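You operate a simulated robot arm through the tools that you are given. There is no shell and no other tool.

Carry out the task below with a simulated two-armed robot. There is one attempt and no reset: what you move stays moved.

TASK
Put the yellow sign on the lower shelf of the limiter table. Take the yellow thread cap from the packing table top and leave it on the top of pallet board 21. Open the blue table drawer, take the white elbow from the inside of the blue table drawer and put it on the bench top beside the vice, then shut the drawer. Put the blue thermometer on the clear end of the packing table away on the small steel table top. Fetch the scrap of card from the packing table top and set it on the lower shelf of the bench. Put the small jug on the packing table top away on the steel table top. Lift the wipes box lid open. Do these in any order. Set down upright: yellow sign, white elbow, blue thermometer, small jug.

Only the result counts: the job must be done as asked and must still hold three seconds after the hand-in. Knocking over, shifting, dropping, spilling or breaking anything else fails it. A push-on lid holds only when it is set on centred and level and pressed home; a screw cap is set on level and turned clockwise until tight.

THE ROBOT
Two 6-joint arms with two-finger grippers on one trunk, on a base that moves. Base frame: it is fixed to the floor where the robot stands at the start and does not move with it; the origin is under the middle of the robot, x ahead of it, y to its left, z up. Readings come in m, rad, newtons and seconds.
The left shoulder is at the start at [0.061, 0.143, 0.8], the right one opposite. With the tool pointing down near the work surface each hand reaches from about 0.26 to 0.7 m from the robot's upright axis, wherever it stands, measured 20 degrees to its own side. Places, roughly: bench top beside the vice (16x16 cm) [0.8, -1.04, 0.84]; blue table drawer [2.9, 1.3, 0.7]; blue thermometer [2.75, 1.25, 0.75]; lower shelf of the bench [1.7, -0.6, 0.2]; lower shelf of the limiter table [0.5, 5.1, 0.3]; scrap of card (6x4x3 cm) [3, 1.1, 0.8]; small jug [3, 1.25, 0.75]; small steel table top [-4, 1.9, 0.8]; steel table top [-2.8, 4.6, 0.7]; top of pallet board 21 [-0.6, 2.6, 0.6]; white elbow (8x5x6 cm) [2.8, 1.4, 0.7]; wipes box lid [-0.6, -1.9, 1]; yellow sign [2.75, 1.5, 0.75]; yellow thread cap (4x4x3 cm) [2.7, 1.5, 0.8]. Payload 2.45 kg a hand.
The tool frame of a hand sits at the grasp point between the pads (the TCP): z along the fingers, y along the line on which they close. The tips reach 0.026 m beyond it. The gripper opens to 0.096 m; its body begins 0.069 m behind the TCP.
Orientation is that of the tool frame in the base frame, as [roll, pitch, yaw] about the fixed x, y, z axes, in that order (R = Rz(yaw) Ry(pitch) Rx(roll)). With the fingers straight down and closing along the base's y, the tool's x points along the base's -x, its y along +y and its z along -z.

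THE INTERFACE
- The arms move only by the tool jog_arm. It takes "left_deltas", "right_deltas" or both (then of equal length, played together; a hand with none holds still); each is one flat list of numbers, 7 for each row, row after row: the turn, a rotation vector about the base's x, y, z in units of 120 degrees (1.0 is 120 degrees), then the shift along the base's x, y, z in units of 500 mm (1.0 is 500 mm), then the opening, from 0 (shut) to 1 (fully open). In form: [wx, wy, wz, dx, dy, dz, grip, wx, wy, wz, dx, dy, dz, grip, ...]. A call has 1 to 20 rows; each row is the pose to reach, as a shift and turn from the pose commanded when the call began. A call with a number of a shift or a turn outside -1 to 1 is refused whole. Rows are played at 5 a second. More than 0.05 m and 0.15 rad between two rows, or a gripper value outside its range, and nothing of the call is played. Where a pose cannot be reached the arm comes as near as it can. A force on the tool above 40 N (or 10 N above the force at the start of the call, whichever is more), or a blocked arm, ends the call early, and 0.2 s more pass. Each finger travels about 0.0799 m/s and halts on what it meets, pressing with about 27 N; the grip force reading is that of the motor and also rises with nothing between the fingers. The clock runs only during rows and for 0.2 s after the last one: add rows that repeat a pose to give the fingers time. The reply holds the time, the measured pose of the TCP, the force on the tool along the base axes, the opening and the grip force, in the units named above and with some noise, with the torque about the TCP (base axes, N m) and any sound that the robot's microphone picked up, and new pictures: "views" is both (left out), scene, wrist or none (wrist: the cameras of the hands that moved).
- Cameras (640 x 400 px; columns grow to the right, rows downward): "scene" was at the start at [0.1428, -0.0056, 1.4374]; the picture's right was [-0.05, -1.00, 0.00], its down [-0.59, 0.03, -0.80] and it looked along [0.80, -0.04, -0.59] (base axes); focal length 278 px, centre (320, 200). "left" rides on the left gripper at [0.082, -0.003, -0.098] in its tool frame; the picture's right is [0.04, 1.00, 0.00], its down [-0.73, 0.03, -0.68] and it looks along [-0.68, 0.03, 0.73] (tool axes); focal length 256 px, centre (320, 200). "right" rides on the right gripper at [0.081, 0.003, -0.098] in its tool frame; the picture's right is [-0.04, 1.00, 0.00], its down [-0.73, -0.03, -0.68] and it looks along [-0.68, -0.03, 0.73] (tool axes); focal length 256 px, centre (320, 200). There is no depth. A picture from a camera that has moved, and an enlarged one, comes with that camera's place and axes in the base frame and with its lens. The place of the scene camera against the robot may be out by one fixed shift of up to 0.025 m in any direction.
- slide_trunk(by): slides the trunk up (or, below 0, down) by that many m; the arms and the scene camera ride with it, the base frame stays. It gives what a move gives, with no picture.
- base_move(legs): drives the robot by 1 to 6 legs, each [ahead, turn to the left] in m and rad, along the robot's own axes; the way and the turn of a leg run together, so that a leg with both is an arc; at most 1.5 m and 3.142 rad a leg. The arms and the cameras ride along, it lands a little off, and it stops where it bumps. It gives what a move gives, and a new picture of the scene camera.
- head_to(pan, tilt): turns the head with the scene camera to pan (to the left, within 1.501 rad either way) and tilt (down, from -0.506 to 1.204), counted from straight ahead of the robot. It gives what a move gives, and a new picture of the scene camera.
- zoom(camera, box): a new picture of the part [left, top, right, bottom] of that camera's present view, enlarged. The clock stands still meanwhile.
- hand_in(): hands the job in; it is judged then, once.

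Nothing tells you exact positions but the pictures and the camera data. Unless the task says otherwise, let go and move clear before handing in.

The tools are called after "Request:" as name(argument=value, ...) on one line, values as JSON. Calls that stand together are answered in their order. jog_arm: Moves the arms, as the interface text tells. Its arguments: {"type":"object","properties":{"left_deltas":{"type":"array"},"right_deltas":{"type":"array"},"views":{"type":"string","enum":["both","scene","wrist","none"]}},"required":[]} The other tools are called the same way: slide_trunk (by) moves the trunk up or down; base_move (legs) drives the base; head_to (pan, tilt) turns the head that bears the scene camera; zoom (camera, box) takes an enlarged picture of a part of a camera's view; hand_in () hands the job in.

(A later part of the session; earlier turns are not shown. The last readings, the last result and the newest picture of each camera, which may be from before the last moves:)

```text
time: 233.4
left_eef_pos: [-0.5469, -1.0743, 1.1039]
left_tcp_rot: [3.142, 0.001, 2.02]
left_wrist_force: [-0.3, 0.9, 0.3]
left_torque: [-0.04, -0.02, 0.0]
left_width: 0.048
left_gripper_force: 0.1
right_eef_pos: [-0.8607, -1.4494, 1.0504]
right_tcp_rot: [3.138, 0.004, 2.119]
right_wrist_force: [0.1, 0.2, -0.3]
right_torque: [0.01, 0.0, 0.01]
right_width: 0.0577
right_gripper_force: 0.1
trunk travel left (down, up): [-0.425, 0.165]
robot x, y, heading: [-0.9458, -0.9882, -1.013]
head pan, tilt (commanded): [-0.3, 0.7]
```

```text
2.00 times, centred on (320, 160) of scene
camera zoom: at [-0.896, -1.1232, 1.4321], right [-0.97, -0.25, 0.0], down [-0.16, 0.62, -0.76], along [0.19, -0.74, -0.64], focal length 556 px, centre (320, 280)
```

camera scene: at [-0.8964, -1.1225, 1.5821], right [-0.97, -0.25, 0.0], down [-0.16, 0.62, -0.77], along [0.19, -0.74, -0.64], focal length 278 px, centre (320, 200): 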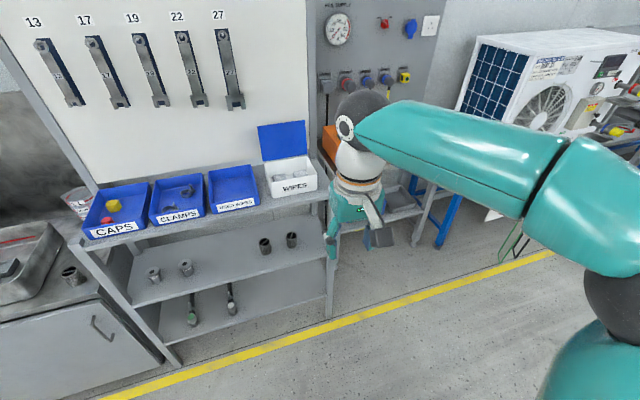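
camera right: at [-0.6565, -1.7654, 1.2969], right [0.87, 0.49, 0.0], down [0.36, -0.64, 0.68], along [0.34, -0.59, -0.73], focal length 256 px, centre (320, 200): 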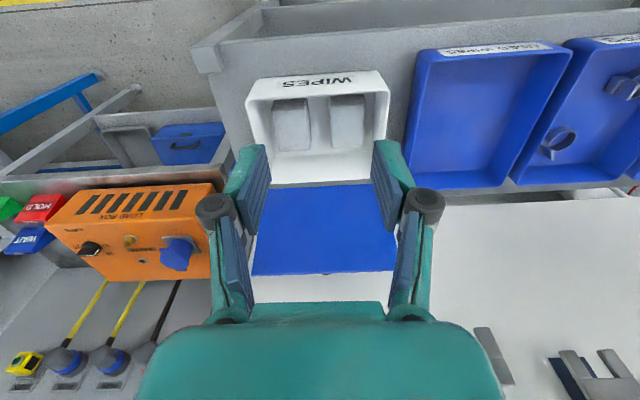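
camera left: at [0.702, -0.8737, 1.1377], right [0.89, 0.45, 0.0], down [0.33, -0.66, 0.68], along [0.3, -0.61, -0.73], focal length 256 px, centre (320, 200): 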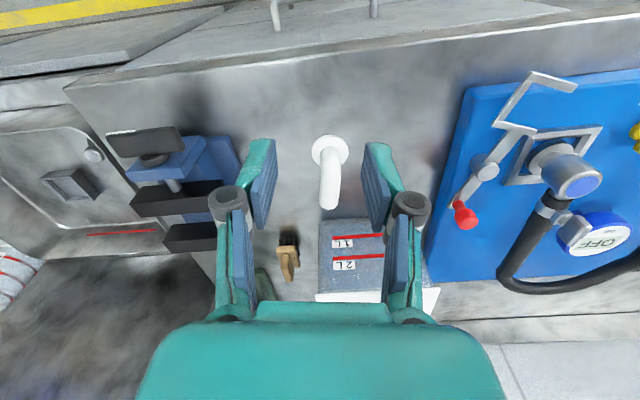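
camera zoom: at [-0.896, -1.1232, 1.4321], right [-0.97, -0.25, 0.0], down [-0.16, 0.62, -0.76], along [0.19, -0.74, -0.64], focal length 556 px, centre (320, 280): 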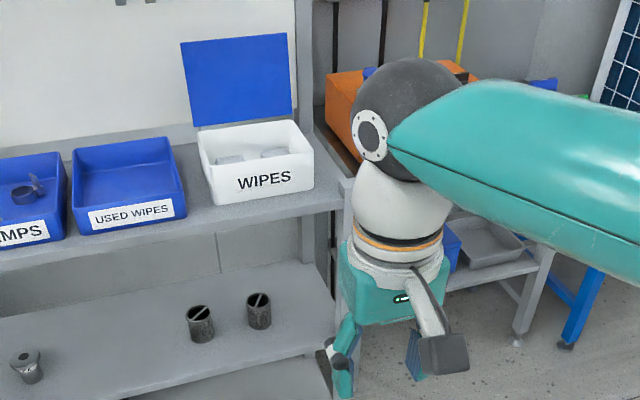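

Request:
base_move(legs=[[0.0, 0.8]])

Request:
base_move(legs=[[0.0, 0.8]])

Request:
head_to(pan=0.0, tilt=0.45)

```text
time: 236.2
left_eef_pos: [-0.6041, -0.7657, 1.1026]
left_tcp_rot: [3.14, 0.002, 2.817]
left_wrist_force: [-0.3, -0.5, -1.1]
left_torque: [0.0, 0.03, 0.03]
left_width: 0.0479
left_gripper_force: 0.1
right_eef_pos: [-0.5564, -1.25, 1.0496]
right_tcp_rot: [3.138, 0.005, 2.916]
right_wrist_force: [-0.1, -0.5, -0.2]
right_torque: [0.0, 0.0, 0.03]
right_width: 0.0579
right_gripper_force: 0.0
trunk travel left (down, up): [-0.425, 0.165]
robot x, y, heading: [-0.9473, -1.013, -0.216]
head pan, tilt (commanded): [-0.3, 0.7]
camera scene: at [-0.8209, -1.0667, 1.432], right [-0.5, -0.87, 0.0], down [-0.56, 0.32, -0.76], along [0.66, -0.38, -0.64], focal length 278 px, centre (320, 200)
```

scene: 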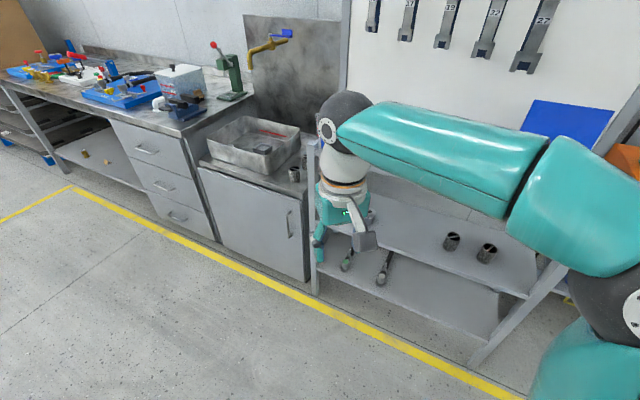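

```text
time: 238.9
left_eef_pos: [-0.8864, -0.593, 1.102]
left_tcp_rot: [3.141, 0.001, -2.666]
left_wrist_force: [0.5, 0.6, -0.1]
left_torque: [-0.01, 0.01, -0.01]
left_width: 0.0479
left_gripper_force: 0.2
right_eef_pos: [-0.5034, -0.8946, 1.0505]
right_tcp_rot: [3.137, 0.003, -2.565]
right_wrist_force: [-0.8, -0.2, -0.6]
right_torque: [0.03, 0.01, 0.01]
right_width: 0.0575
right_gripper_force: 0.1
trunk travel left (down, up): [-0.425, 0.165]
robot x, y, heading: [-0.9369, -1.0321, 0.581]
head pan, tilt (commanded): [-0.3, 0.7]
camera scene: at [-0.8073, -0.9762, 1.432], right [0.27, -0.96, 0.0], down [-0.62, -0.18, -0.76], along [0.74, 0.21, -0.64], focal length 278 px, centre (320, 200)
```

scene: 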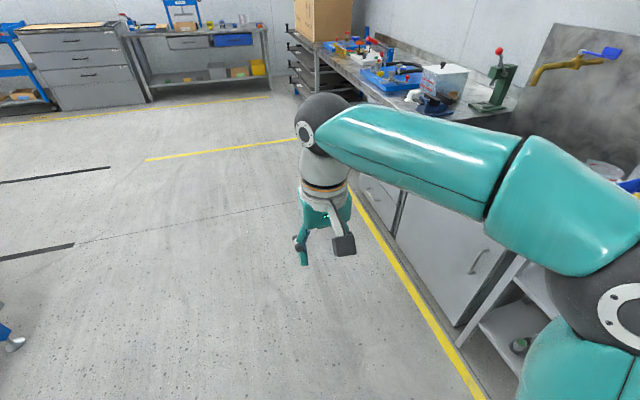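

```text
time: 239.7
left_eef_pos: [-0.8848, -0.5933, 1.1039]
left_tcp_rot: [-3.14, 0.002, -2.666]
left_wrist_force: [0.8, -0.3, -0.2]
left_torque: [0.03, 0.01, 0.0]
left_width: 0.0479
left_gripper_force: 0.0
right_eef_pos: [-0.5035, -0.8965, 1.0525]
right_tcp_rot: [3.137, 0.003, -2.565]
right_wrist_force: [-0.2, -0.1, -0.6]
right_torque: [0.02, 0.0, -0.04]
right_width: 0.0579
right_gripper_force: 0.0
trunk travel left (down, up): [-0.425, 0.165]
robot x, y, heading: [-0.9317, -1.0322, 0.582]
head pan, tilt (commanded): [0.0, 0.45]
camera scene: at [-0.8121, -0.9499, 1.4542], right [0.55, -0.84, 0.0], down [-0.37, -0.24, -0.9], along [0.75, 0.49, -0.44], focal length 278 px, centre (320, 200)
```

scene: 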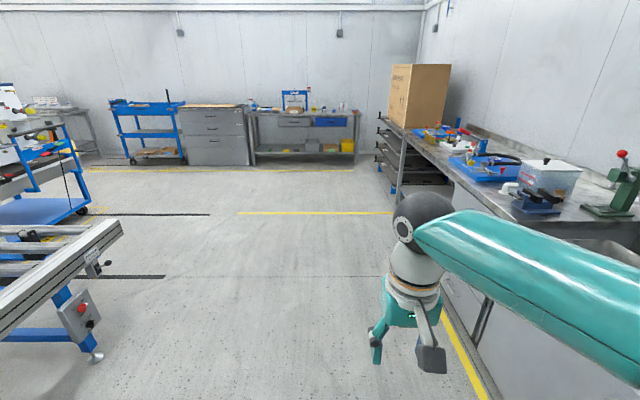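

Path to the packing table is clear. Driving there.

Request:
base_move(legs=[[0.0, 0.018], [1.2, 0.0], [1.2, 0.0], [1.1, 0.0]])

```text
time: 257.4
left_eef_pos: [2.0032, 1.3825, 1.1042]
left_tcp_rot: [-3.141, 0.0, -2.643]
left_wrist_force: [0.3, -0.4, 0.4]
left_torque: [0.02, -0.01, 0.01]
left_width: 0.0479
left_gripper_force: 0.1
right_eef_pos: [2.3923, 1.0867, 1.0505]
right_tcp_rot: [3.138, 0.003, -2.542]
right_wrist_force: [0.3, -0.2, 1.0]
right_torque: [-0.01, 0.01, 0.0]
right_width: 0.0579
right_gripper_force: 0.0
trunk travel left (down, up): [-0.425, 0.165]
robot x, y, heading: [1.9657, 0.9385, 0.6]
head pan, tilt (commanded): [0.0, 0.45]
camera scene: at [2.0859, 1.0256, 1.4541], right [0.56, -0.83, 0.0], down [-0.36, -0.25, -0.9], along [0.74, 0.51, -0.44], focal length 278 px, centre (320, 200)
```

scene: 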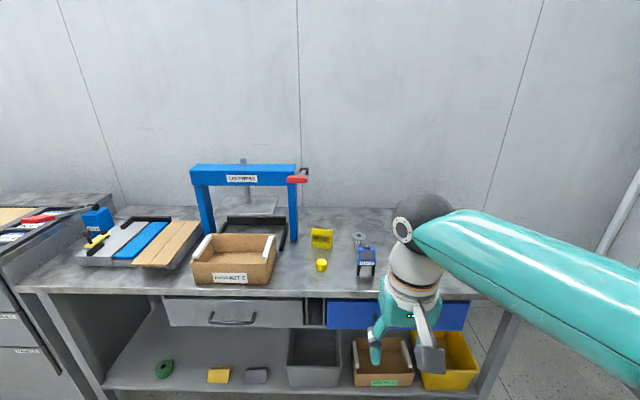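

The press lever sticks out at head height just left of the sign and cap, so I'll use the right arm for those. Plan: this trip cap (right hand) + thermometer (left hand). Moving closer.

Request:
base_move(legs=[[0.36, 0.0]])

Request:
head_to(pan=0.0, tilt=0.75)

```text
time: 259.7
left_eef_pos: [2.3057, 1.5888, 1.1032]
left_tcp_rot: [-3.14, -0.001, -2.646]
left_wrist_force: [-0.6, 0.1, 0.2]
left_torque: [-0.02, 0.02, 0.0]
left_width: 0.0477
left_gripper_force: 0.0
right_eef_pos: [2.6918, 1.2922, 1.0523]
right_tcp_rot: [3.139, 0.005, -2.547]
right_wrist_force: [0.0, 0.0, 0.2]
right_torque: [-0.04, 0.02, 0.02]
right_width: 0.0575
right_gripper_force: 0.0
trunk travel left (down, up): [-0.425, 0.165]
robot x, y, heading: [2.2666, 1.1426, 0.599]
head pan, tilt (commanded): [0.0, 0.45]
camera scene: at [2.3867, 1.2309, 1.454], right [0.56, -0.83, 0.0], down [-0.36, -0.25, -0.9], along [0.74, 0.51, -0.44], focal length 278 px, centre (320, 200)
```

scene: 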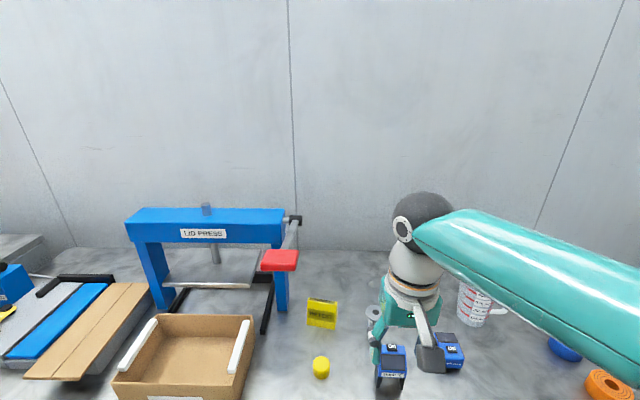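

```text
time: 260.5
left_eef_pos: [2.3042, 1.5871, 1.105]
left_tcp_rot: [-3.141, 0.001, -2.646]
left_wrist_force: [0.8, -0.3, -0.3]
left_torque: [-0.04, 0.01, 0.0]
left_width: 0.048
left_gripper_force: 0.0
right_eef_pos: [2.6936, 1.2912, 1.0524]
right_tcp_rot: [3.136, 0.004, -2.546]
right_wrist_force: [0.5, -0.7, 0.8]
right_torque: [0.03, 0.01, -0.02]
right_width: 0.0577
right_gripper_force: 0.0
trunk travel left (down, up): [-0.425, 0.165]
robot x, y, heading: [2.2696, 1.1453, 0.598]
head pan, tilt (commanded): [0.0, 0.75]
camera scene: at [2.3784, 1.2252, 1.4278], right [0.56, -0.83, 0.0], down [-0.56, -0.38, -0.73], along [0.6, 0.41, -0.68], focal length 278 px, centre (320, 200)
```

scene: 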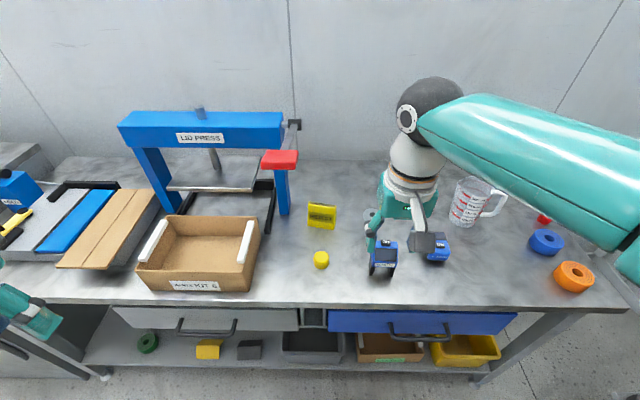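

The cap is straight ahead at (2.73, 1.46). I'll route the right hand low along the front edge to avoid the lever, then come at the cap from the front.

Request:
jog_arm(right_deltas=[0, 0, 0, -0.061, -0.017, -0.05, 0.7, 0, 0, 0, -0.122, -0.034, -0.1, 0.8, 0, 0, 0, -0.14, -0.006, -0.18, 0.8, 0, 0, 0, -0.159, 0.022, -0.26, 0.8, 0, 0, 0, -0.178, 0.05, -0.34, 0.8, 0, 0, 0, -0.206, 0.093, -0.36, 0.8, 0, 0, 0, -0.235, 0.136, -0.38, 0.8, 0, 0, 0, -0.185, 0.169, -0.38, 0.8, 0, 0, 0, -0.135, 0.203, -0.38, 0.8, 0, 0, 0, -0.086, 0.236, -0.38, 0.8], views="both")

```text
time: 262.7
left_eef_pos: [2.3054, 1.5877, 1.1042]
left_tcp_rot: [3.141, 0.0, -2.645]
left_wrist_force: [-0.5, 0.5, -0.7]
left_torque: [-0.04, 0.01, 0.03]
left_width: 0.0479
left_gripper_force: 0.1
right_eef_pos: [2.6505, 1.4107, 0.8608]
right_tcp_rot: [3.136, 0.003, -2.547]
right_wrist_force: [0.0, 0.5, 0.4]
right_torque: [0.01, 0.02, -0.01]
right_width: 0.0766
right_gripper_force: 0.0
trunk travel left (down, up): [-0.425, 0.165]
robot x, y, heading: [2.2697, 1.1465, 0.599]
head pan, tilt (commanded): [0.0, 0.75]
camera scene: at [2.3789, 1.2256, 1.4277], right [0.56, -0.83, 0.0], down [-0.56, -0.38, -0.73], along [0.6, 0.41, -0.68], focal length 278 px, centre (320, 200)
camera right: at [2.5818, 1.3651, 0.9584], right [-0.53, 0.85, 0.0], down [0.62, 0.38, 0.68], along [0.58, 0.36, -0.73], focal length 256 px, centre (320, 200)
```

scene: 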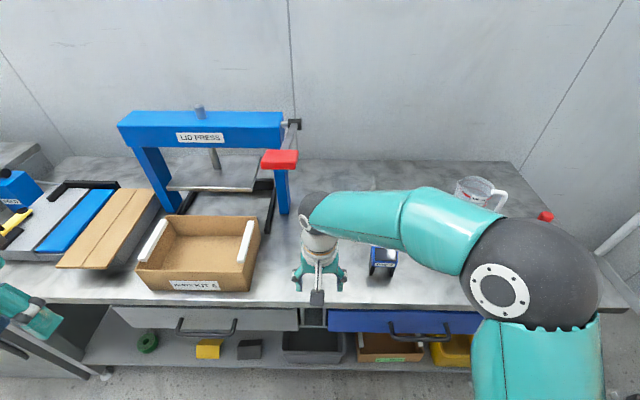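
right: 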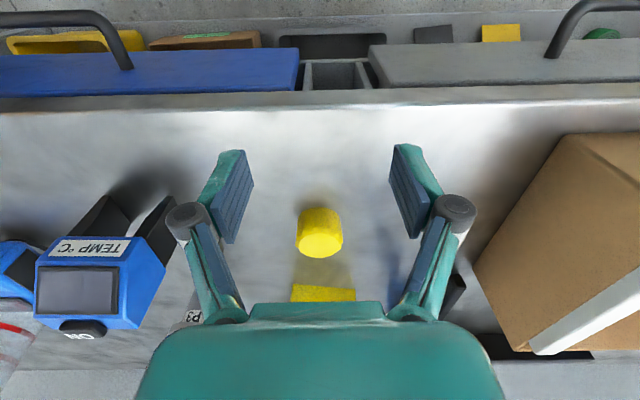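

The cap is well centred. Moving forward over it, lowering and closing.

Request:
jog_arm(right_deltas=[0, 0, 0, 0.048, 0.029, 0, 0.8, 0, 0, 0, 0.096, 0.058, 0, 0.8, 0, 0, 0, 0.14, 0.084, 0, 0.8, 0, 0, 0, 0.14, 0.084, -0.03, 0.8, 0, 0, 0, 0.14, 0.084, -0.046, 0.8, 0, 0, 0, 0.14, 0.084, -0.046, 0.5, 0, 0, 0, 0.14, 0.084, -0.046, 0.2, 0, 0, 0, 0.14, 0.084, -0.046, 0.2], views="wrist")

```text
time: 264.5
left_eef_pos: [2.3041, 1.5882, 1.1046]
left_tcp_rot: [3.14, 0.0, -2.645]
left_wrist_force: [0.4, 0.1, -0.2]
left_torque: [0.01, 0.03, 0.0]
left_width: 0.0481
left_gripper_force: 0.0
right_eef_pos: [2.72, 1.4499, 0.8388]
right_tcp_rot: [3.137, 0.007, -2.548]
right_wrist_force: [0.1, 0.0, 0.3]
right_torque: [0.01, -0.01, 0.03]
right_width: 0.0364
right_gripper_force: 27.2
trunk travel left (down, up): [-0.425, 0.165]
robot x, y, heading: [2.2664, 1.1473, 0.598]
head pan, tilt (commanded): [0.0, 0.75]
camera right: at [2.6515, 1.4064, 0.9362], right [-0.53, 0.85, 0.0], down [0.62, 0.38, 0.68], along [0.58, 0.36, -0.73], focal length 256 px, centre (320, 200)
```

right: 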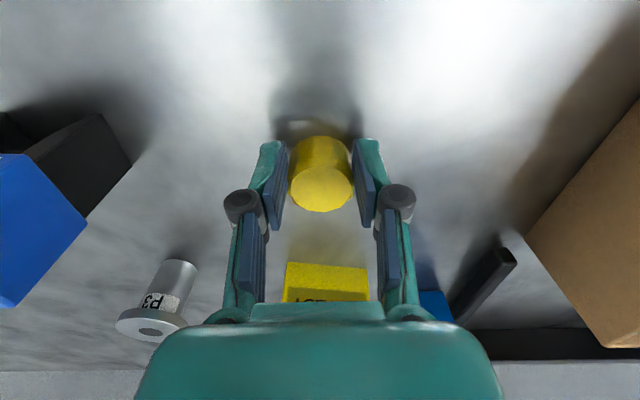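

Cap gripped. Lifting just clear and backing straight out under the lever before raising.

Request:
jog_arm(right_deltas=[0, 0, 0, 0, 0, 0.024, 0.2, 0, 0, 0, -0.06, -0.04, 0.024, 0.2, 0, 0, 0, -0.12, -0.08, 0.024, 0.2, 0, 0, 0, -0.18, -0.12, 0.024, 0.2, 0, 0, 0, -0.24, -0.16, 0.03, 0.2, 0, 0, 0, -0.3, -0.2, 0.04, 0.2, 0, 0, 0, -0.3, -0.2, 0.1, 0.2, 0, 0, 0, -0.27, -0.245, 0.17, 0.2, 0, 0, 0, -0.24, -0.29, 0.24, 0.2, 0, 0, 0, -0.21, -0.335, 0.3, 0.2, 0, 0, 0, -0.18, -0.38, 0.34, 0.2], views="both")

```text
time: 266.9
left_eef_pos: [2.3052, 1.5874, 1.1044]
left_tcp_rot: [-3.142, 0.002, -2.647]
left_wrist_force: [0.0, -0.3, 0.9]
left_torque: [-0.02, -0.01, -0.04]
left_width: 0.0482
left_gripper_force: 0.0
right_eef_pos: [2.6307, 1.26, 1.0101]
right_tcp_rot: [3.138, 0.004, -2.546]
right_wrist_force: [-0.3, 0.7, -0.2]
right_torque: [0.02, -0.02, -0.03]
right_width: 0.0367
right_gripper_force: 27.2
trunk travel left (down, up): [-0.425, 0.165]
robot x, y, heading: [2.2623, 1.1448, 0.596]
head pan, tilt (commanded): [0.0, 0.75]
camera scene: at [2.3783, 1.2246, 1.4278], right [0.56, -0.83, 0.0], down [-0.56, -0.38, -0.73], along [0.6, 0.41, -0.68], focal length 278 px, centre (320, 200)
camera right: at [2.5617, 1.2154, 1.1067], right [-0.53, 0.85, 0.0], down [0.62, 0.38, 0.68], along [0.58, 0.36, -0.73], focal length 256 px, centre (320, 200)
```

scene: 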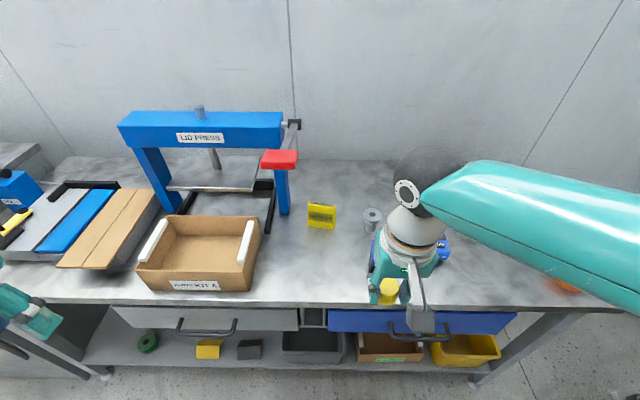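
right: 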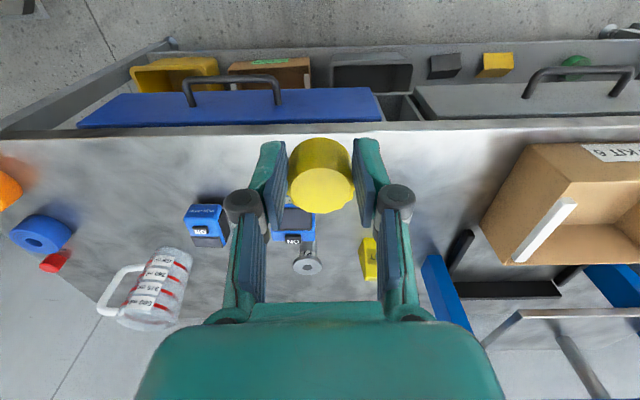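

Cap held. For the thermometer I'll use the left hand, but from further right so the left elbow stays clear of the lever. Shifting the base sideways via a back-out.

Request:
base_move(legs=[[-0.15, 0.0], [0.0, 0.7], [-0.5, 0.0]])

Request:
base_move(legs=[[0.0, -0.7]])

```text
time: 273.0
left_eef_pos: [1.755, 0.9459, 1.1047]
left_tcp_rot: [-3.141, 0.001, -1.953]
left_wrist_force: [0.1, -0.6, -0.2]
left_torque: [0.03, 0.01, 0.01]
left_width: 0.0481
left_gripper_force: 0.2
right_eef_pos: [2.214, 0.9035, 1.0097]
right_tcp_rot: [3.138, 0.004, -1.851]
right_wrist_force: [-0.8, 0.4, -0.7]
right_torque: [0.05, -0.02, 0.0]
right_width: 0.0356
right_gripper_force: 27.3
trunk travel left (down, up): [-0.425, 0.165]
robot x, y, heading: [2.0051, 0.5847, 1.289]
head pan, tilt (commanded): [0.0, 0.75]
camera scene: at [2.037, 0.7187, 1.4279], right [0.96, -0.28, 0.0], down [-0.19, -0.66, -0.73], along [0.2, 0.7, -0.68], focal length 278 px, centre (320, 200)
```

scene: 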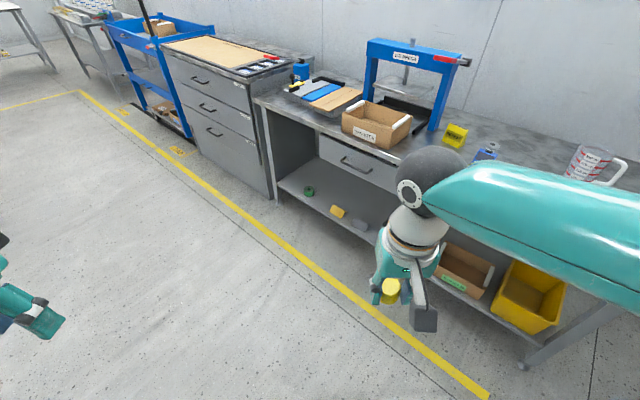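

```text
time: 275.5
left_eef_pos: [2.052, 1.0205, 1.1044]
left_tcp_rot: [-3.14, -0.001, -2.661]
left_wrist_force: [0.2, 0.5, -1.1]
left_torque: [-0.01, 0.02, -0.01]
left_width: 0.0479
left_gripper_force: 0.0
right_eef_pos: [2.3722, 0.6921, 1.0102]
right_tcp_rot: [3.138, 0.004, -2.561]
right_wrist_force: [-0.2, -0.5, 0.8]
right_torque: [0.02, 0.01, 0.03]
right_width: 0.0347
right_gripper_force: 26.8
trunk travel left (down, up): [-0.425, 0.165]
robot x, y, heading: [1.9941, 0.5996, 0.589]
head pan, tilt (commanded): [0.0, 0.75]
camera scene: at [2.1074, 0.678, 1.4277], right [0.55, -0.83, 0.0], down [-0.57, -0.38, -0.73], along [0.61, 0.41, -0.68], focal length 278 px, centre (320, 200)
```

scene: 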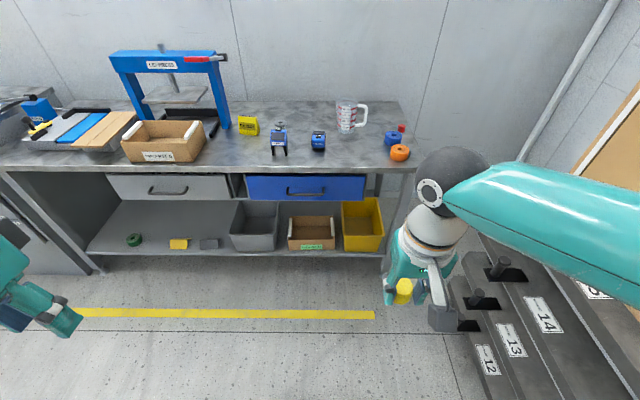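

Request:
base_move(legs=[[0.54, 0.0]])

```text
time: 278.6
left_eef_pos: [2.503, 1.3188, 1.1042]
left_tcp_rot: [-3.141, -0.002, -2.665]
left_wrist_force: [0.8, -0.1, 0.2]
left_torque: [0.02, 0.04, 0.01]
left_width: 0.0478
left_gripper_force: 0.1
right_eef_pos: [2.8223, 0.9865, 1.0098]
right_tcp_rot: [3.138, 0.004, -2.565]
right_wrist_force: [0.2, -0.4, 0.4]
right_torque: [-0.02, 0.0, 0.04]
right_width: 0.0343
right_gripper_force: 26.9
trunk travel left (down, up): [-0.425, 0.165]
robot x, y, heading: [2.4428, 0.8978, 0.583]
head pan, tilt (commanded): [0.0, 0.75]
camera scene: at [2.5574, 0.9756, 1.4277], right [0.55, -0.84, 0.0], down [-0.57, -0.38, -0.73], along [0.61, 0.4, -0.68], focal length 278 px, centre (320, 200)
```

scene: 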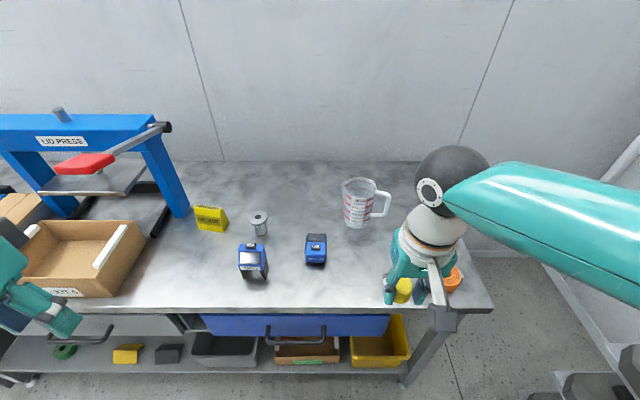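

Thermometer is ahead-left. Moving the left hand toward it to inspect orientation.

Request:
jog_arm(left_deltas=[0, 0, 0.01, 0.075, -0.012, -0.015, 0.7, 0, 0, 0.02, 0.15, -0.024, -0.03, 0.85, 0, 0, 0.03, 0.225, -0.036, -0.045, 1, 0, 0, 0.04, 0.3, -0.048, -0.06, 1, 0, 0, 0.05, 0.375, -0.06, -0.074, 1, 0, 0, 0.055, 0.45, -0.072, -0.088, 1], views="both")

Request:
zoom(camera="left", box=[220, 90, 420, 215])

```text
time: 280.1
left_eef_pos: [2.7299, 1.2822, 1.0614]
left_tcp_rot: [3.141, 0.0, -2.549]
left_wrist_force: [0.0, -0.8, -0.4]
left_torque: [-0.01, 0.02, 0.02]
left_width: 0.0962
left_gripper_force: 0.0
right_eef_pos: [2.8223, 0.9871, 1.0103]
right_tcp_rot: [3.136, 0.003, -2.566]
right_wrist_force: [0.3, -0.2, -0.4]
right_torque: [-0.01, 0.01, -0.01]
right_width: 0.0341
right_gripper_force: 26.6
trunk travel left (down, up): [-0.425, 0.165]
robot x, y, heading: [2.4392, 0.8951, 0.584]
head pan, tilt (commanded): [0.0, 0.75]
camera scene: at [2.558, 0.9754, 1.4276], right [0.55, -0.84, 0.0], down [-0.57, -0.38, -0.73], along [0.61, 0.4, -0.68], focal length 278 px, centre (320, 200)
camera left: at [2.6648, 1.2344, 1.1601], right [-0.59, 0.81, 0.0], down [0.59, 0.43, 0.68], along [0.55, 0.4, -0.73], focal length 256 px, centre (320, 200)
```

scene: 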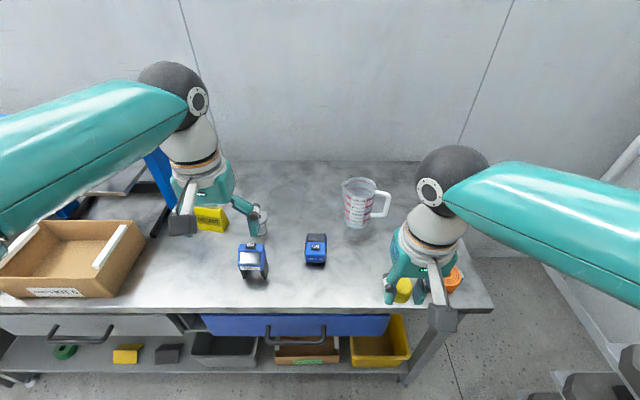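
left: 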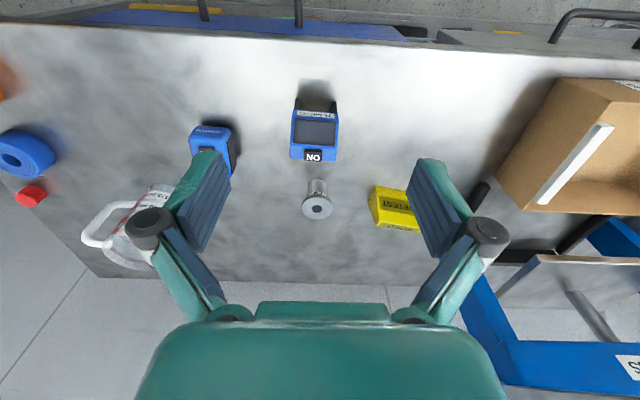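

```text
3.20 times, centred on (320, 152) of left
camera zoom: at [2.6648, 1.2344, 1.1601], right [-0.59, 0.81, 0.0], down [0.59, 0.43, 0.68], along [0.55, 0.4, -0.73], focal length 819 px, centre (320, 352)
```

zoom: 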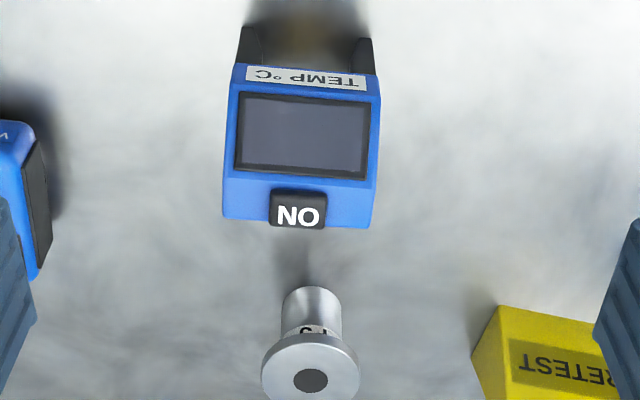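

Thermometer body is ~5 cm wide, slightly rotated. Aligning above it and descending part way.

Request:
jog_arm(left_deltas=[0, 0, -0.019, 0.051, 0.03, -0.04, 0.9, 0, 0, -0.038, 0.102, 0.06, -0.08, 0.8, 0, 0, -0.038, 0.102, 0.06, -0.14, 0.8, 0, 0, -0.038, 0.102, 0.06, -0.2, 0.8, 0, 0, -0.038, 0.102, 0.06, -0.26, 0.8, 0, 0, -0.038, 0.102, 0.06, -0.26, 0.8], views="both")

```text
time: 281.4
left_eef_pos: [2.7773, 1.3124, 0.9326]
left_tcp_rot: [3.141, 0.003, -2.63]
left_wrist_force: [-0.3, -0.5, 0.1]
left_torque: [-0.02, -0.01, 0.01]
left_width: 0.0769
left_gripper_force: 0.1
right_eef_pos: [2.8217, 0.9867, 1.0095]
right_tcp_rot: [3.138, 0.004, -2.564]
right_wrist_force: [-1.4, 0.5, -0.6]
right_torque: [0.0, 0.02, 0.0]
right_width: 0.0342
right_gripper_force: 27.3
trunk travel left (down, up): [-0.425, 0.165]
robot x, y, heading: [2.4406, 0.8981, 0.579]
head pan, tilt (commanded): [0.0, 0.75]
camera scene: at [2.5569, 0.9753, 1.4278], right [0.55, -0.84, 0.0], down [-0.57, -0.37, -0.73], along [0.61, 0.4, -0.68], focal length 278 px, centre (320, 200)
camera left: at [2.709, 1.2709, 1.0303], right [-0.53, 0.85, 0.0], down [0.62, 0.38, 0.68], along [0.58, 0.36, -0.73], focal length 256 px, centre (320, 200)
```

scene: 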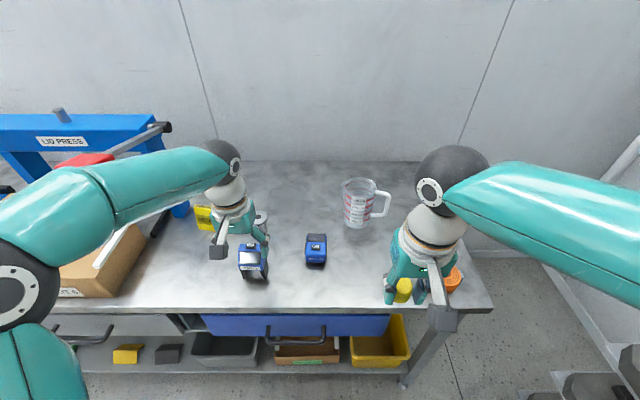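
left: 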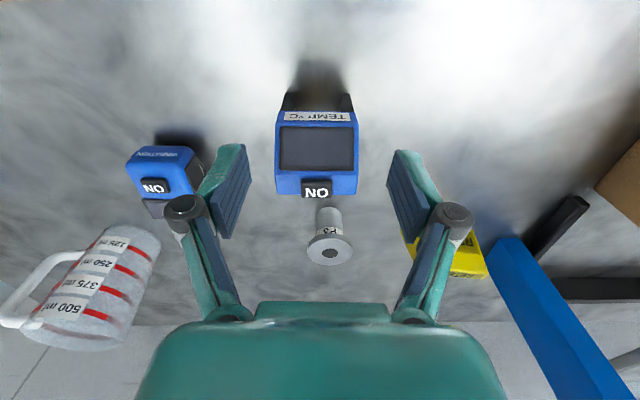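

Aligned. Lowering to body height and closing.

Request:
jog_arm(left_deltas=[0, 0, 0, -0.002, -0.001, -0.04, 0.8, 0, 0, 0, -0.004, -0.002, -0.08, 0.8, 0, 0, 0, -0.004, -0.002, -0.09, 0.8, 0, 0, 0, -0.004, -0.002, -0.09, 0.5, 0, 0, 0, -0.004, -0.002, -0.09, 0.3, 0, 0, 0, -0.004, -0.002, -0.09, 0.3], views="wrist")

```text
time: 282.9
left_eef_pos: [2.7763, 1.3127, 0.8871]
left_tcp_rot: [3.141, 0.0, -2.628]
left_wrist_force: [0.5, -0.8, 0.4]
left_torque: [-0.08, -0.13, -0.01]
left_width: 0.0577
left_gripper_force: 26.3
right_eef_pos: [2.8217, 0.987, 1.0109]
right_tcp_rot: [3.138, 0.003, -2.563]
right_wrist_force: [-0.6, -0.1, 1.2]
right_torque: [0.0, 0.01, -0.03]
right_width: 0.0338
right_gripper_force: 26.7
trunk travel left (down, up): [-0.425, 0.165]
robot x, y, heading: [2.446, 0.9018, 0.585]
head pan, tilt (commanded): [0.0, 0.75]
camera left: at [2.7078, 1.2694, 0.9847], right [-0.53, 0.85, 0.0], down [0.62, 0.39, 0.68], along [0.58, 0.36, -0.73], focal length 256 px, centre (320, 200)
```

left: 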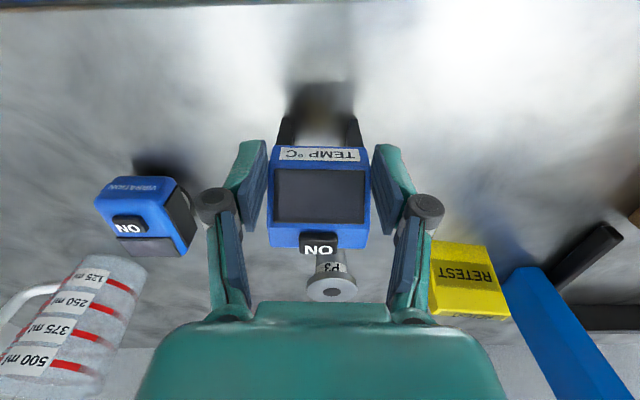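

Gripped. Lifting the thermometer and checking both hands.

Request:
jog_arm(left_deltas=[0, 0, 0, 0, 0, 0.06, 0.3, 0, 0, 0, 0, 0, 0.14, 0.3, 0, 0, 0, -0.02, -0.015, 0.22, 0.3, 0, 0, 0, -0.07, -0.05, 0.28, 0.3, 0, 0, 0, -0.13, -0.09, 0.33, 0.3, 0, 0, 0, -0.2, -0.13, 0.36, 0.3], views="both")

Request:
zoom(camera="right", box=[160, 80, 480, 280])

```text
time: 284.2
left_eef_pos: [2.6743, 1.2481, 1.0659]
left_tcp_rot: [3.141, 0.001, -2.627]
left_wrist_force: [0.4, 1.0, -0.7]
left_torque: [-0.04, 0.02, -0.01]
left_width: 0.0579
left_gripper_force: 27.5
right_eef_pos: [2.8209, 0.9871, 1.0116]
right_tcp_rot: [3.137, 0.006, -2.564]
right_wrist_force: [0.3, -0.2, -0.4]
right_torque: [0.01, -0.01, 0.01]
right_width: 0.0337
right_gripper_force: 27.3
trunk travel left (down, up): [-0.425, 0.165]
robot x, y, heading: [2.441, 0.9, 0.582]
head pan, tilt (commanded): [0.0, 0.75]
camera scene: at [2.5557, 0.9748, 1.4279], right [0.55, -0.84, 0.0], down [-0.57, -0.37, -0.73], along [0.61, 0.4, -0.68], focal length 278 px, centre (320, 200)
camera left: at [2.6057, 1.2043, 1.1656], right [-0.53, 0.85, 0.0], down [0.62, 0.38, 0.68], along [0.58, 0.36, -0.73], focal length 256 px, centre (320, 200)
```

scene: 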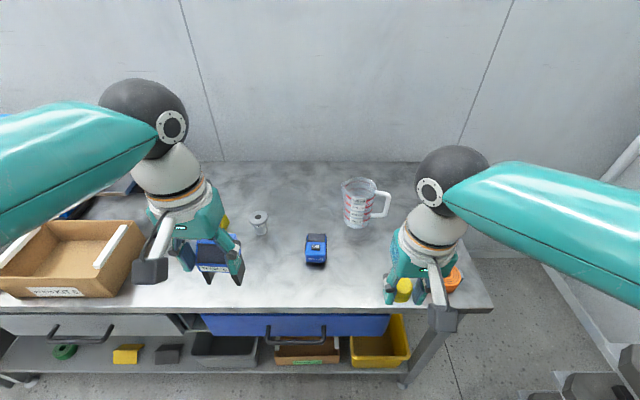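
left: 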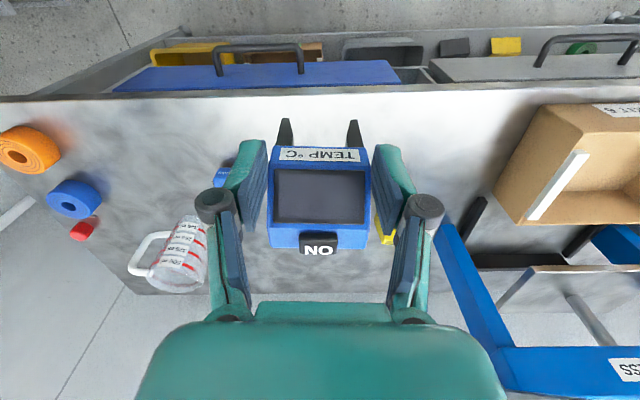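

```text
2.00 times, centred on (320, 180) of right
camera zoom: at [2.7516, 0.9433, 1.108], right [-0.51, 0.86, 0.0], down [0.63, 0.37, 0.68], along [0.58, 0.35, -0.73], focal length 512 px, centre (320, 240)
```

zoom: 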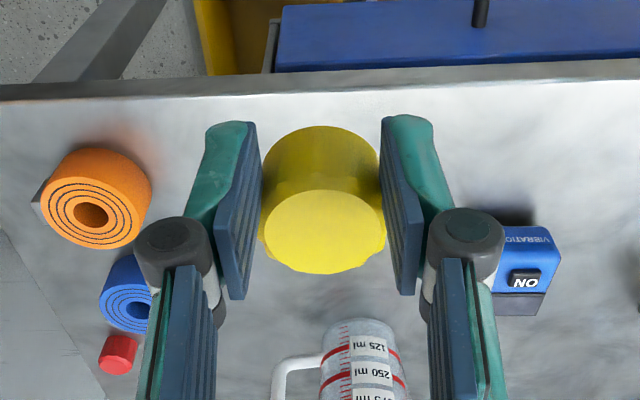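

The cap is creeping forward in the right grip (held slightly off-centre). I'll set it back on the table at the clear spot and re-grip it centred.

Request:
jog_arm(right_deltas=[0, 0, 0, 0.065, 0.04, 0, 0.2, 0, 0, 0, 0.131, 0.08, 0, 0.2, 0, 0, 0, 0.196, 0.12, -0.02, 0.2, 0, 0, 0, 0.2616, 0.1604, -0.06, 0.2, 0, 0, 0, 0.2616, 0.1604, -0.14, 0.2, 0, 0, 0, 0.2616, 0.1604, -0.22, 0.2, 0, 0, 0, 0.2616, 0.1604, -0.3, 0.2, 0, 0, 0, 0.2616, 0.1604, -0.336, 0.2], views="wrist")

```text
time: 286.1
left_eef_pos: [2.6771, 1.248, 1.0666]
left_tcp_rot: [-3.141, 0.001, -2.629]
left_wrist_force: [-0.5, 0.3, -2.3]
left_torque: [-0.01, 0.06, 0.04]
left_width: 0.0575
left_gripper_force: 26.7
right_eef_pos: [2.9524, 1.0675, 0.842]
right_tcp_rot: [3.134, 0.005, -2.565]
right_wrist_force: [-0.7, -0.5, -1.1]
right_torque: [0.01, 0.01, 0.0]
right_width: 0.0331
right_gripper_force: 27.2
trunk travel left (down, up): [-0.425, 0.165]
robot x, y, heading: [2.4403, 0.895, 0.582]
head pan, tilt (commanded): [0.0, 0.75]
camera right: at [2.883, 1.024, 0.9392], right [-0.51, 0.86, 0.0], down [0.63, 0.37, 0.68], along [0.58, 0.35, -0.73], focal length 256 px, centre (320, 200)
```

right: 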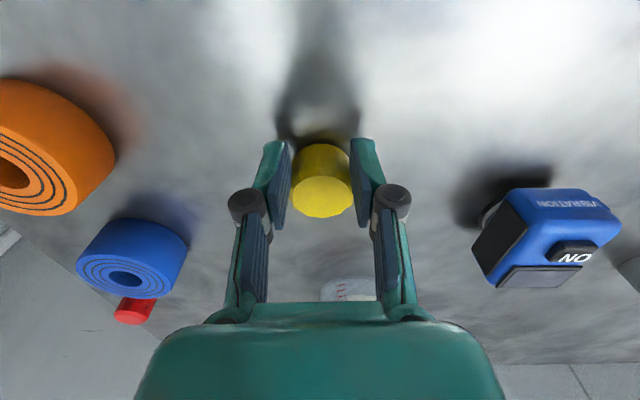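

Request:
jog_arm(right_deltas=[0, 0, 0, 0, 0, -0.006, 0.2, 0, 0, 0, 0, 0, -0.006, 0.45, 0, 0, 0, 0, 0, -0.006, 0.6, 0, 0, 0, 0, 0, -0.006, 0.6], views="wrist")

```text
time: 287.1
left_eef_pos: [2.6764, 1.2479, 1.0665]
left_tcp_rot: [-3.141, 0.0, -2.628]
left_wrist_force: [0.2, -0.6, -1.6]
left_torque: [-0.03, 0.04, -0.02]
left_width: 0.0578
left_gripper_force: 27.1
right_eef_pos: [2.9524, 1.0655, 0.8392]
right_tcp_rot: [3.139, 0.003, -2.565]
right_wrist_force: [0.3, 0.5, 0.8]
right_torque: [-0.03, 0.02, 0.01]
right_width: 0.0576
right_gripper_force: 0.0
trunk travel left (down, up): [-0.425, 0.165]
robot x, y, heading: [2.4463, 0.8989, 0.576]
head pan, tilt (commanded): [0.0, 0.75]
camera right: at [2.883, 1.0238, 0.9367], right [-0.51, 0.86, 0.0], down [0.63, 0.37, 0.68], along [0.58, 0.35, -0.73], focal length 256 px, centre (320, 200)
```

right: 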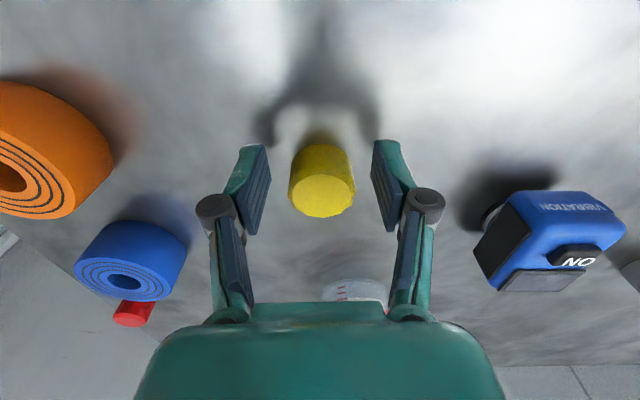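

Request:
jog_arm(right_deltas=[0, 0, 0, 0.008, 0.005, 0, 0.6, 0, 0, 0, 0.016, 0.0105, 0, 0.6, 0, 0, 0, 0.016, 0.0105, 0, 0.3, 0, 0, 0, 0.016, 0.0105, 0, 0.1, 0, 0, 0, 0.016, 0.0105, 0, 0.1], views="wrist")

```text
time: 288.2
left_eef_pos: [2.6763, 1.2478, 1.0652]
left_tcp_rot: [-3.141, 0.001, -2.629]
left_wrist_force: [0.3, 0.3, -1.8]
left_torque: [-0.03, 0.04, -0.01]
left_width: 0.0577
left_gripper_force: 26.7
right_eef_pos: [2.961, 1.0724, 0.8403]
right_tcp_rot: [3.138, 0.003, -2.563]
right_wrist_force: [-0.1, -0.4, 0.5]
right_torque: [0.0, 0.01, 0.0]
right_width: 0.0373
right_gripper_force: 27.3
trunk travel left (down, up): [-0.425, 0.165]
robot x, y, heading: [2.4417, 0.9001, 0.582]
head pan, tilt (commanded): [0.0, 0.75]
camera right: at [2.8914, 1.029, 0.9368], right [-0.51, 0.86, 0.0], down [0.63, 0.37, 0.68], along [0.58, 0.35, -0.73], focal length 256 px, centre (320, 200)
```

right: 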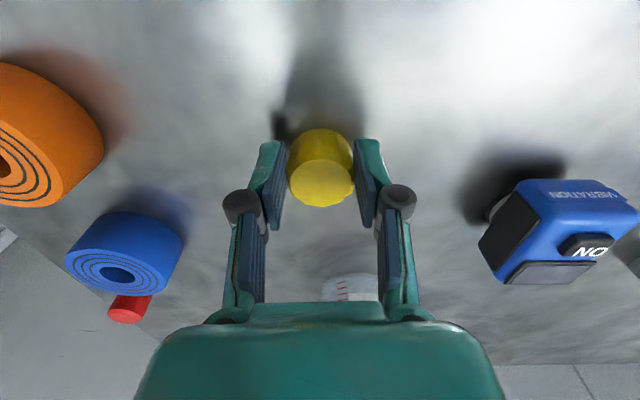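

Better centred now (37 mm). Lifting and retracting.

Request:
jog_arm(right_deltas=[0, 0, 0, 0, 0, 0.06, 0.1, 0, 0, 0, 0, 0, 0.14, 0.1, 0, 0, 0, -0.03, -0.02, 0.22, 0.1, 0, 0, 0, -0.09, -0.06, 0.28, 0.1, 0, 0, 0, -0.16, -0.1, 0.32, 0.1, 0, 0, 0, -0.23, -0.15, 0.34, 0.1, 0, 0, 0, -0.3, -0.19, 0.34, 0.1], views="both")

```text
time: 289.9
left_eef_pos: [2.6754, 1.2468, 1.0665]
left_tcp_rot: [-3.141, 0.001, -2.628]
left_wrist_force: [-0.2, 0.5, -1.9]
left_torque: [-0.05, 0.04, 0.03]
left_width: 0.0578
left_gripper_force: 26.7
right_eef_pos: [2.8107, 0.9772, 1.0099]
right_tcp_rot: [3.137, 0.006, -2.563]
right_wrist_force: [0.1, 0.1, 0.3]
right_torque: [0.01, -0.03, 0.03]
right_width: 0.0373
right_gripper_force: 27.0
trunk travel left (down, up): [-0.425, 0.165]
robot x, y, heading: [2.4466, 0.9004, 0.578]
head pan, tilt (commanded): [0.0, 0.75]
camera scene: at [2.5563, 0.9748, 1.4279], right [0.55, -0.84, 0.0], down [-0.57, -0.37, -0.73], along [0.61, 0.4, -0.68], focal length 278 px, centre (320, 200)
camera right: at [2.7407, 0.9337, 1.1074], right [-0.51, 0.86, 0.0], down [0.63, 0.37, 0.68], along [0.59, 0.35, -0.73], focal length 256 px, centre (320, 200)
```

scene: 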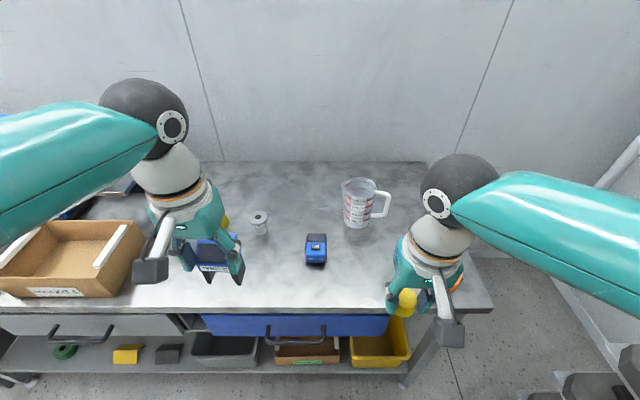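
right: 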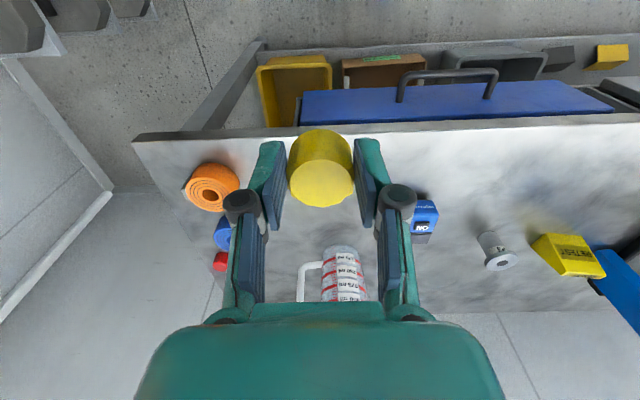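

Both objects are held firmly. Now heading to pallet board 21 (under the heat pump on the trolley).

Request:
base_move(legs=[[-0.55, 0.0], [0.0, 1.0]])

Request:
base_move(legs=[[0.0, 1.03]])

Request:
head_to(pan=-0.3, tilt=0.4)

```text
time: 295.9
left_eef_pos: [1.813, 0.9847, 1.0663]
left_tcp_rot: [-3.141, 0.0, -1.634]
left_wrist_force: [-0.4, -0.5, -1.9]
left_torque: [-0.04, 0.03, -0.03]
left_width: 0.0574
left_gripper_force: 27.4
right_eef_pos: [2.1133, 0.9507, 1.009]
right_tcp_rot: [3.139, 0.003, -1.568]
right_wrist_force: [-0.3, -0.1, -0.7]
right_torque: [0.02, -0.01, 0.0]
right_width: 0.0374
right_gripper_force: 26.8
trunk travel left (down, up): [-0.425, 0.165]
robot x, y, heading: [2.0126, 0.5945, 1.569]
head pan, tilt (commanded): [0.0, 0.75]
camera scene: at [2.007, 0.7407, 1.4277], right [1.0, 0.0, 0.0], down [0.0, -0.68, -0.73], along [0.0, 0.73, -0.68], focal length 278 px, centre (320, 200)
```

scene: 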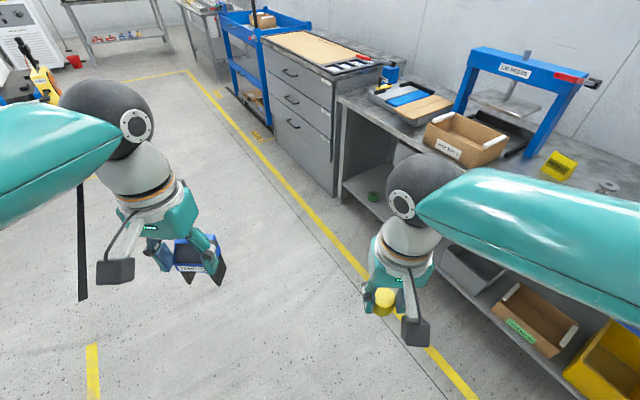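

```text
time: 299.3
left_eef_pos: [1.582, 0.6232, 1.0678]
left_tcp_rot: [-3.14, 0.0, -0.602]
left_wrist_force: [0.2, 0.0, -2.2]
left_torque: [-0.04, -0.03, 0.0]
left_width: 0.0577
left_gripper_force: 27.2
right_eef_pos: [1.7651, 0.8642, 1.01]
right_tcp_rot: [3.139, 0.003, -0.538]
right_wrist_force: [0.3, 0.2, -0.3]
right_torque: [0.01, -0.03, -0.01]
right_width: 0.0371
right_gripper_force: 27.5
trunk travel left (down, up): [-0.425, 0.165]
robot x, y, heading: [2.032, 0.627, 2.602]
head pan, tilt (commanded): [0.0, 0.75]
camera scene: at [1.9048, 0.6994, 1.4277], right [0.51, 0.86, 0.0], down [0.59, -0.35, -0.73], along [-0.63, 0.38, -0.68], focal length 278 px, centre (320, 200)
```

scene: 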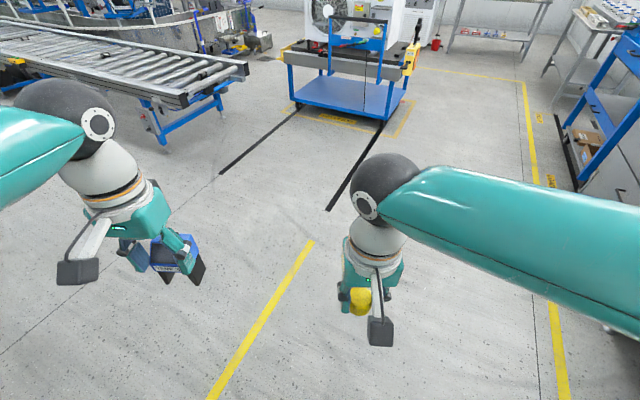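

```text
time: 300.1
left_eef_pos: [1.5818, 0.6241, 1.0674]
left_tcp_rot: [3.14, -0.001, -0.605]
left_wrist_force: [0.3, -0.6, -2.5]
left_torque: [-0.02, -0.03, -0.01]
left_width: 0.0579
left_gripper_force: 26.4
right_eef_pos: [1.7644, 0.8643, 1.0101]
right_tcp_rot: [3.14, 0.006, -0.536]
right_wrist_force: [-1.3, 0.8, 0.4]
right_torque: [0.01, 0.0, -0.01]
right_width: 0.0372
right_gripper_force: 27.6
trunk travel left (down, up): [-0.425, 0.165]
robot x, y, heading: [2.0365, 0.6273, 2.601]
head pan, tilt (commanded): [-0.3, 0.4]
camera scene: at [1.9143, 0.7256, 1.4588], right [0.74, 0.67, 0.0], down [0.26, -0.29, -0.92], along [-0.61, 0.69, -0.39], focal length 278 px, centre (320, 200)
```

scene: 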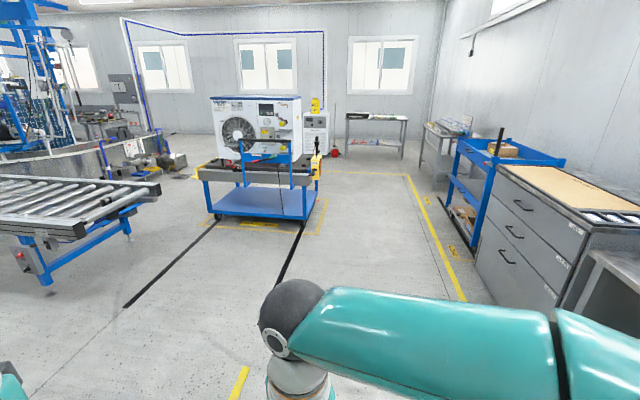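

Request:
zoom(camera="scene", box=[180, 80, 340, 180])

Request:
zoom(camera="scene", box=[320, 90, 480, 190])

```text
4.00 times, centred on (260, 130) of scene
camera zoom: at [1.9143, 0.7256, 1.4588], right [0.74, 0.67, 0.0], down [0.26, -0.29, -0.92], along [-0.61, 0.69, -0.39], focal length 1113 px, centre (560, 480)
```

zoom: 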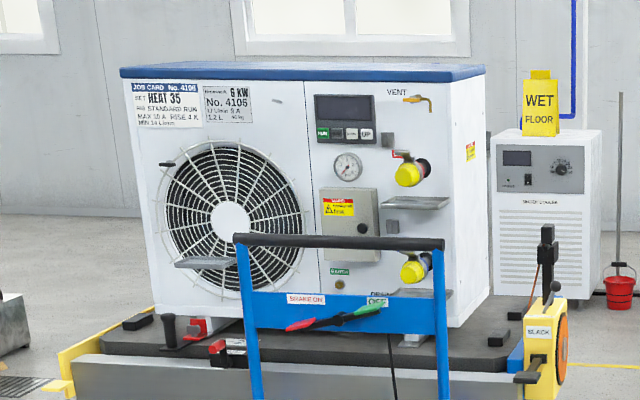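

```text
4.00 times, centred on (400, 140) of scene
camera zoom: at [1.9143, 0.7256, 1.4588], right [0.74, 0.67, 0.0], down [0.26, -0.29, -0.92], along [-0.61, 0.69, -0.39], focal length 1113 px, centre (0, 440)
```

zoom: 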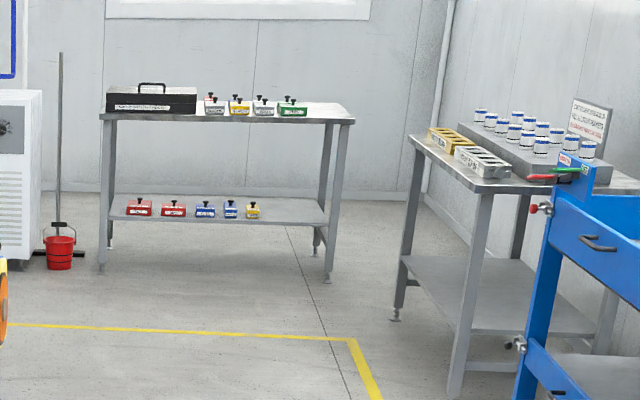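

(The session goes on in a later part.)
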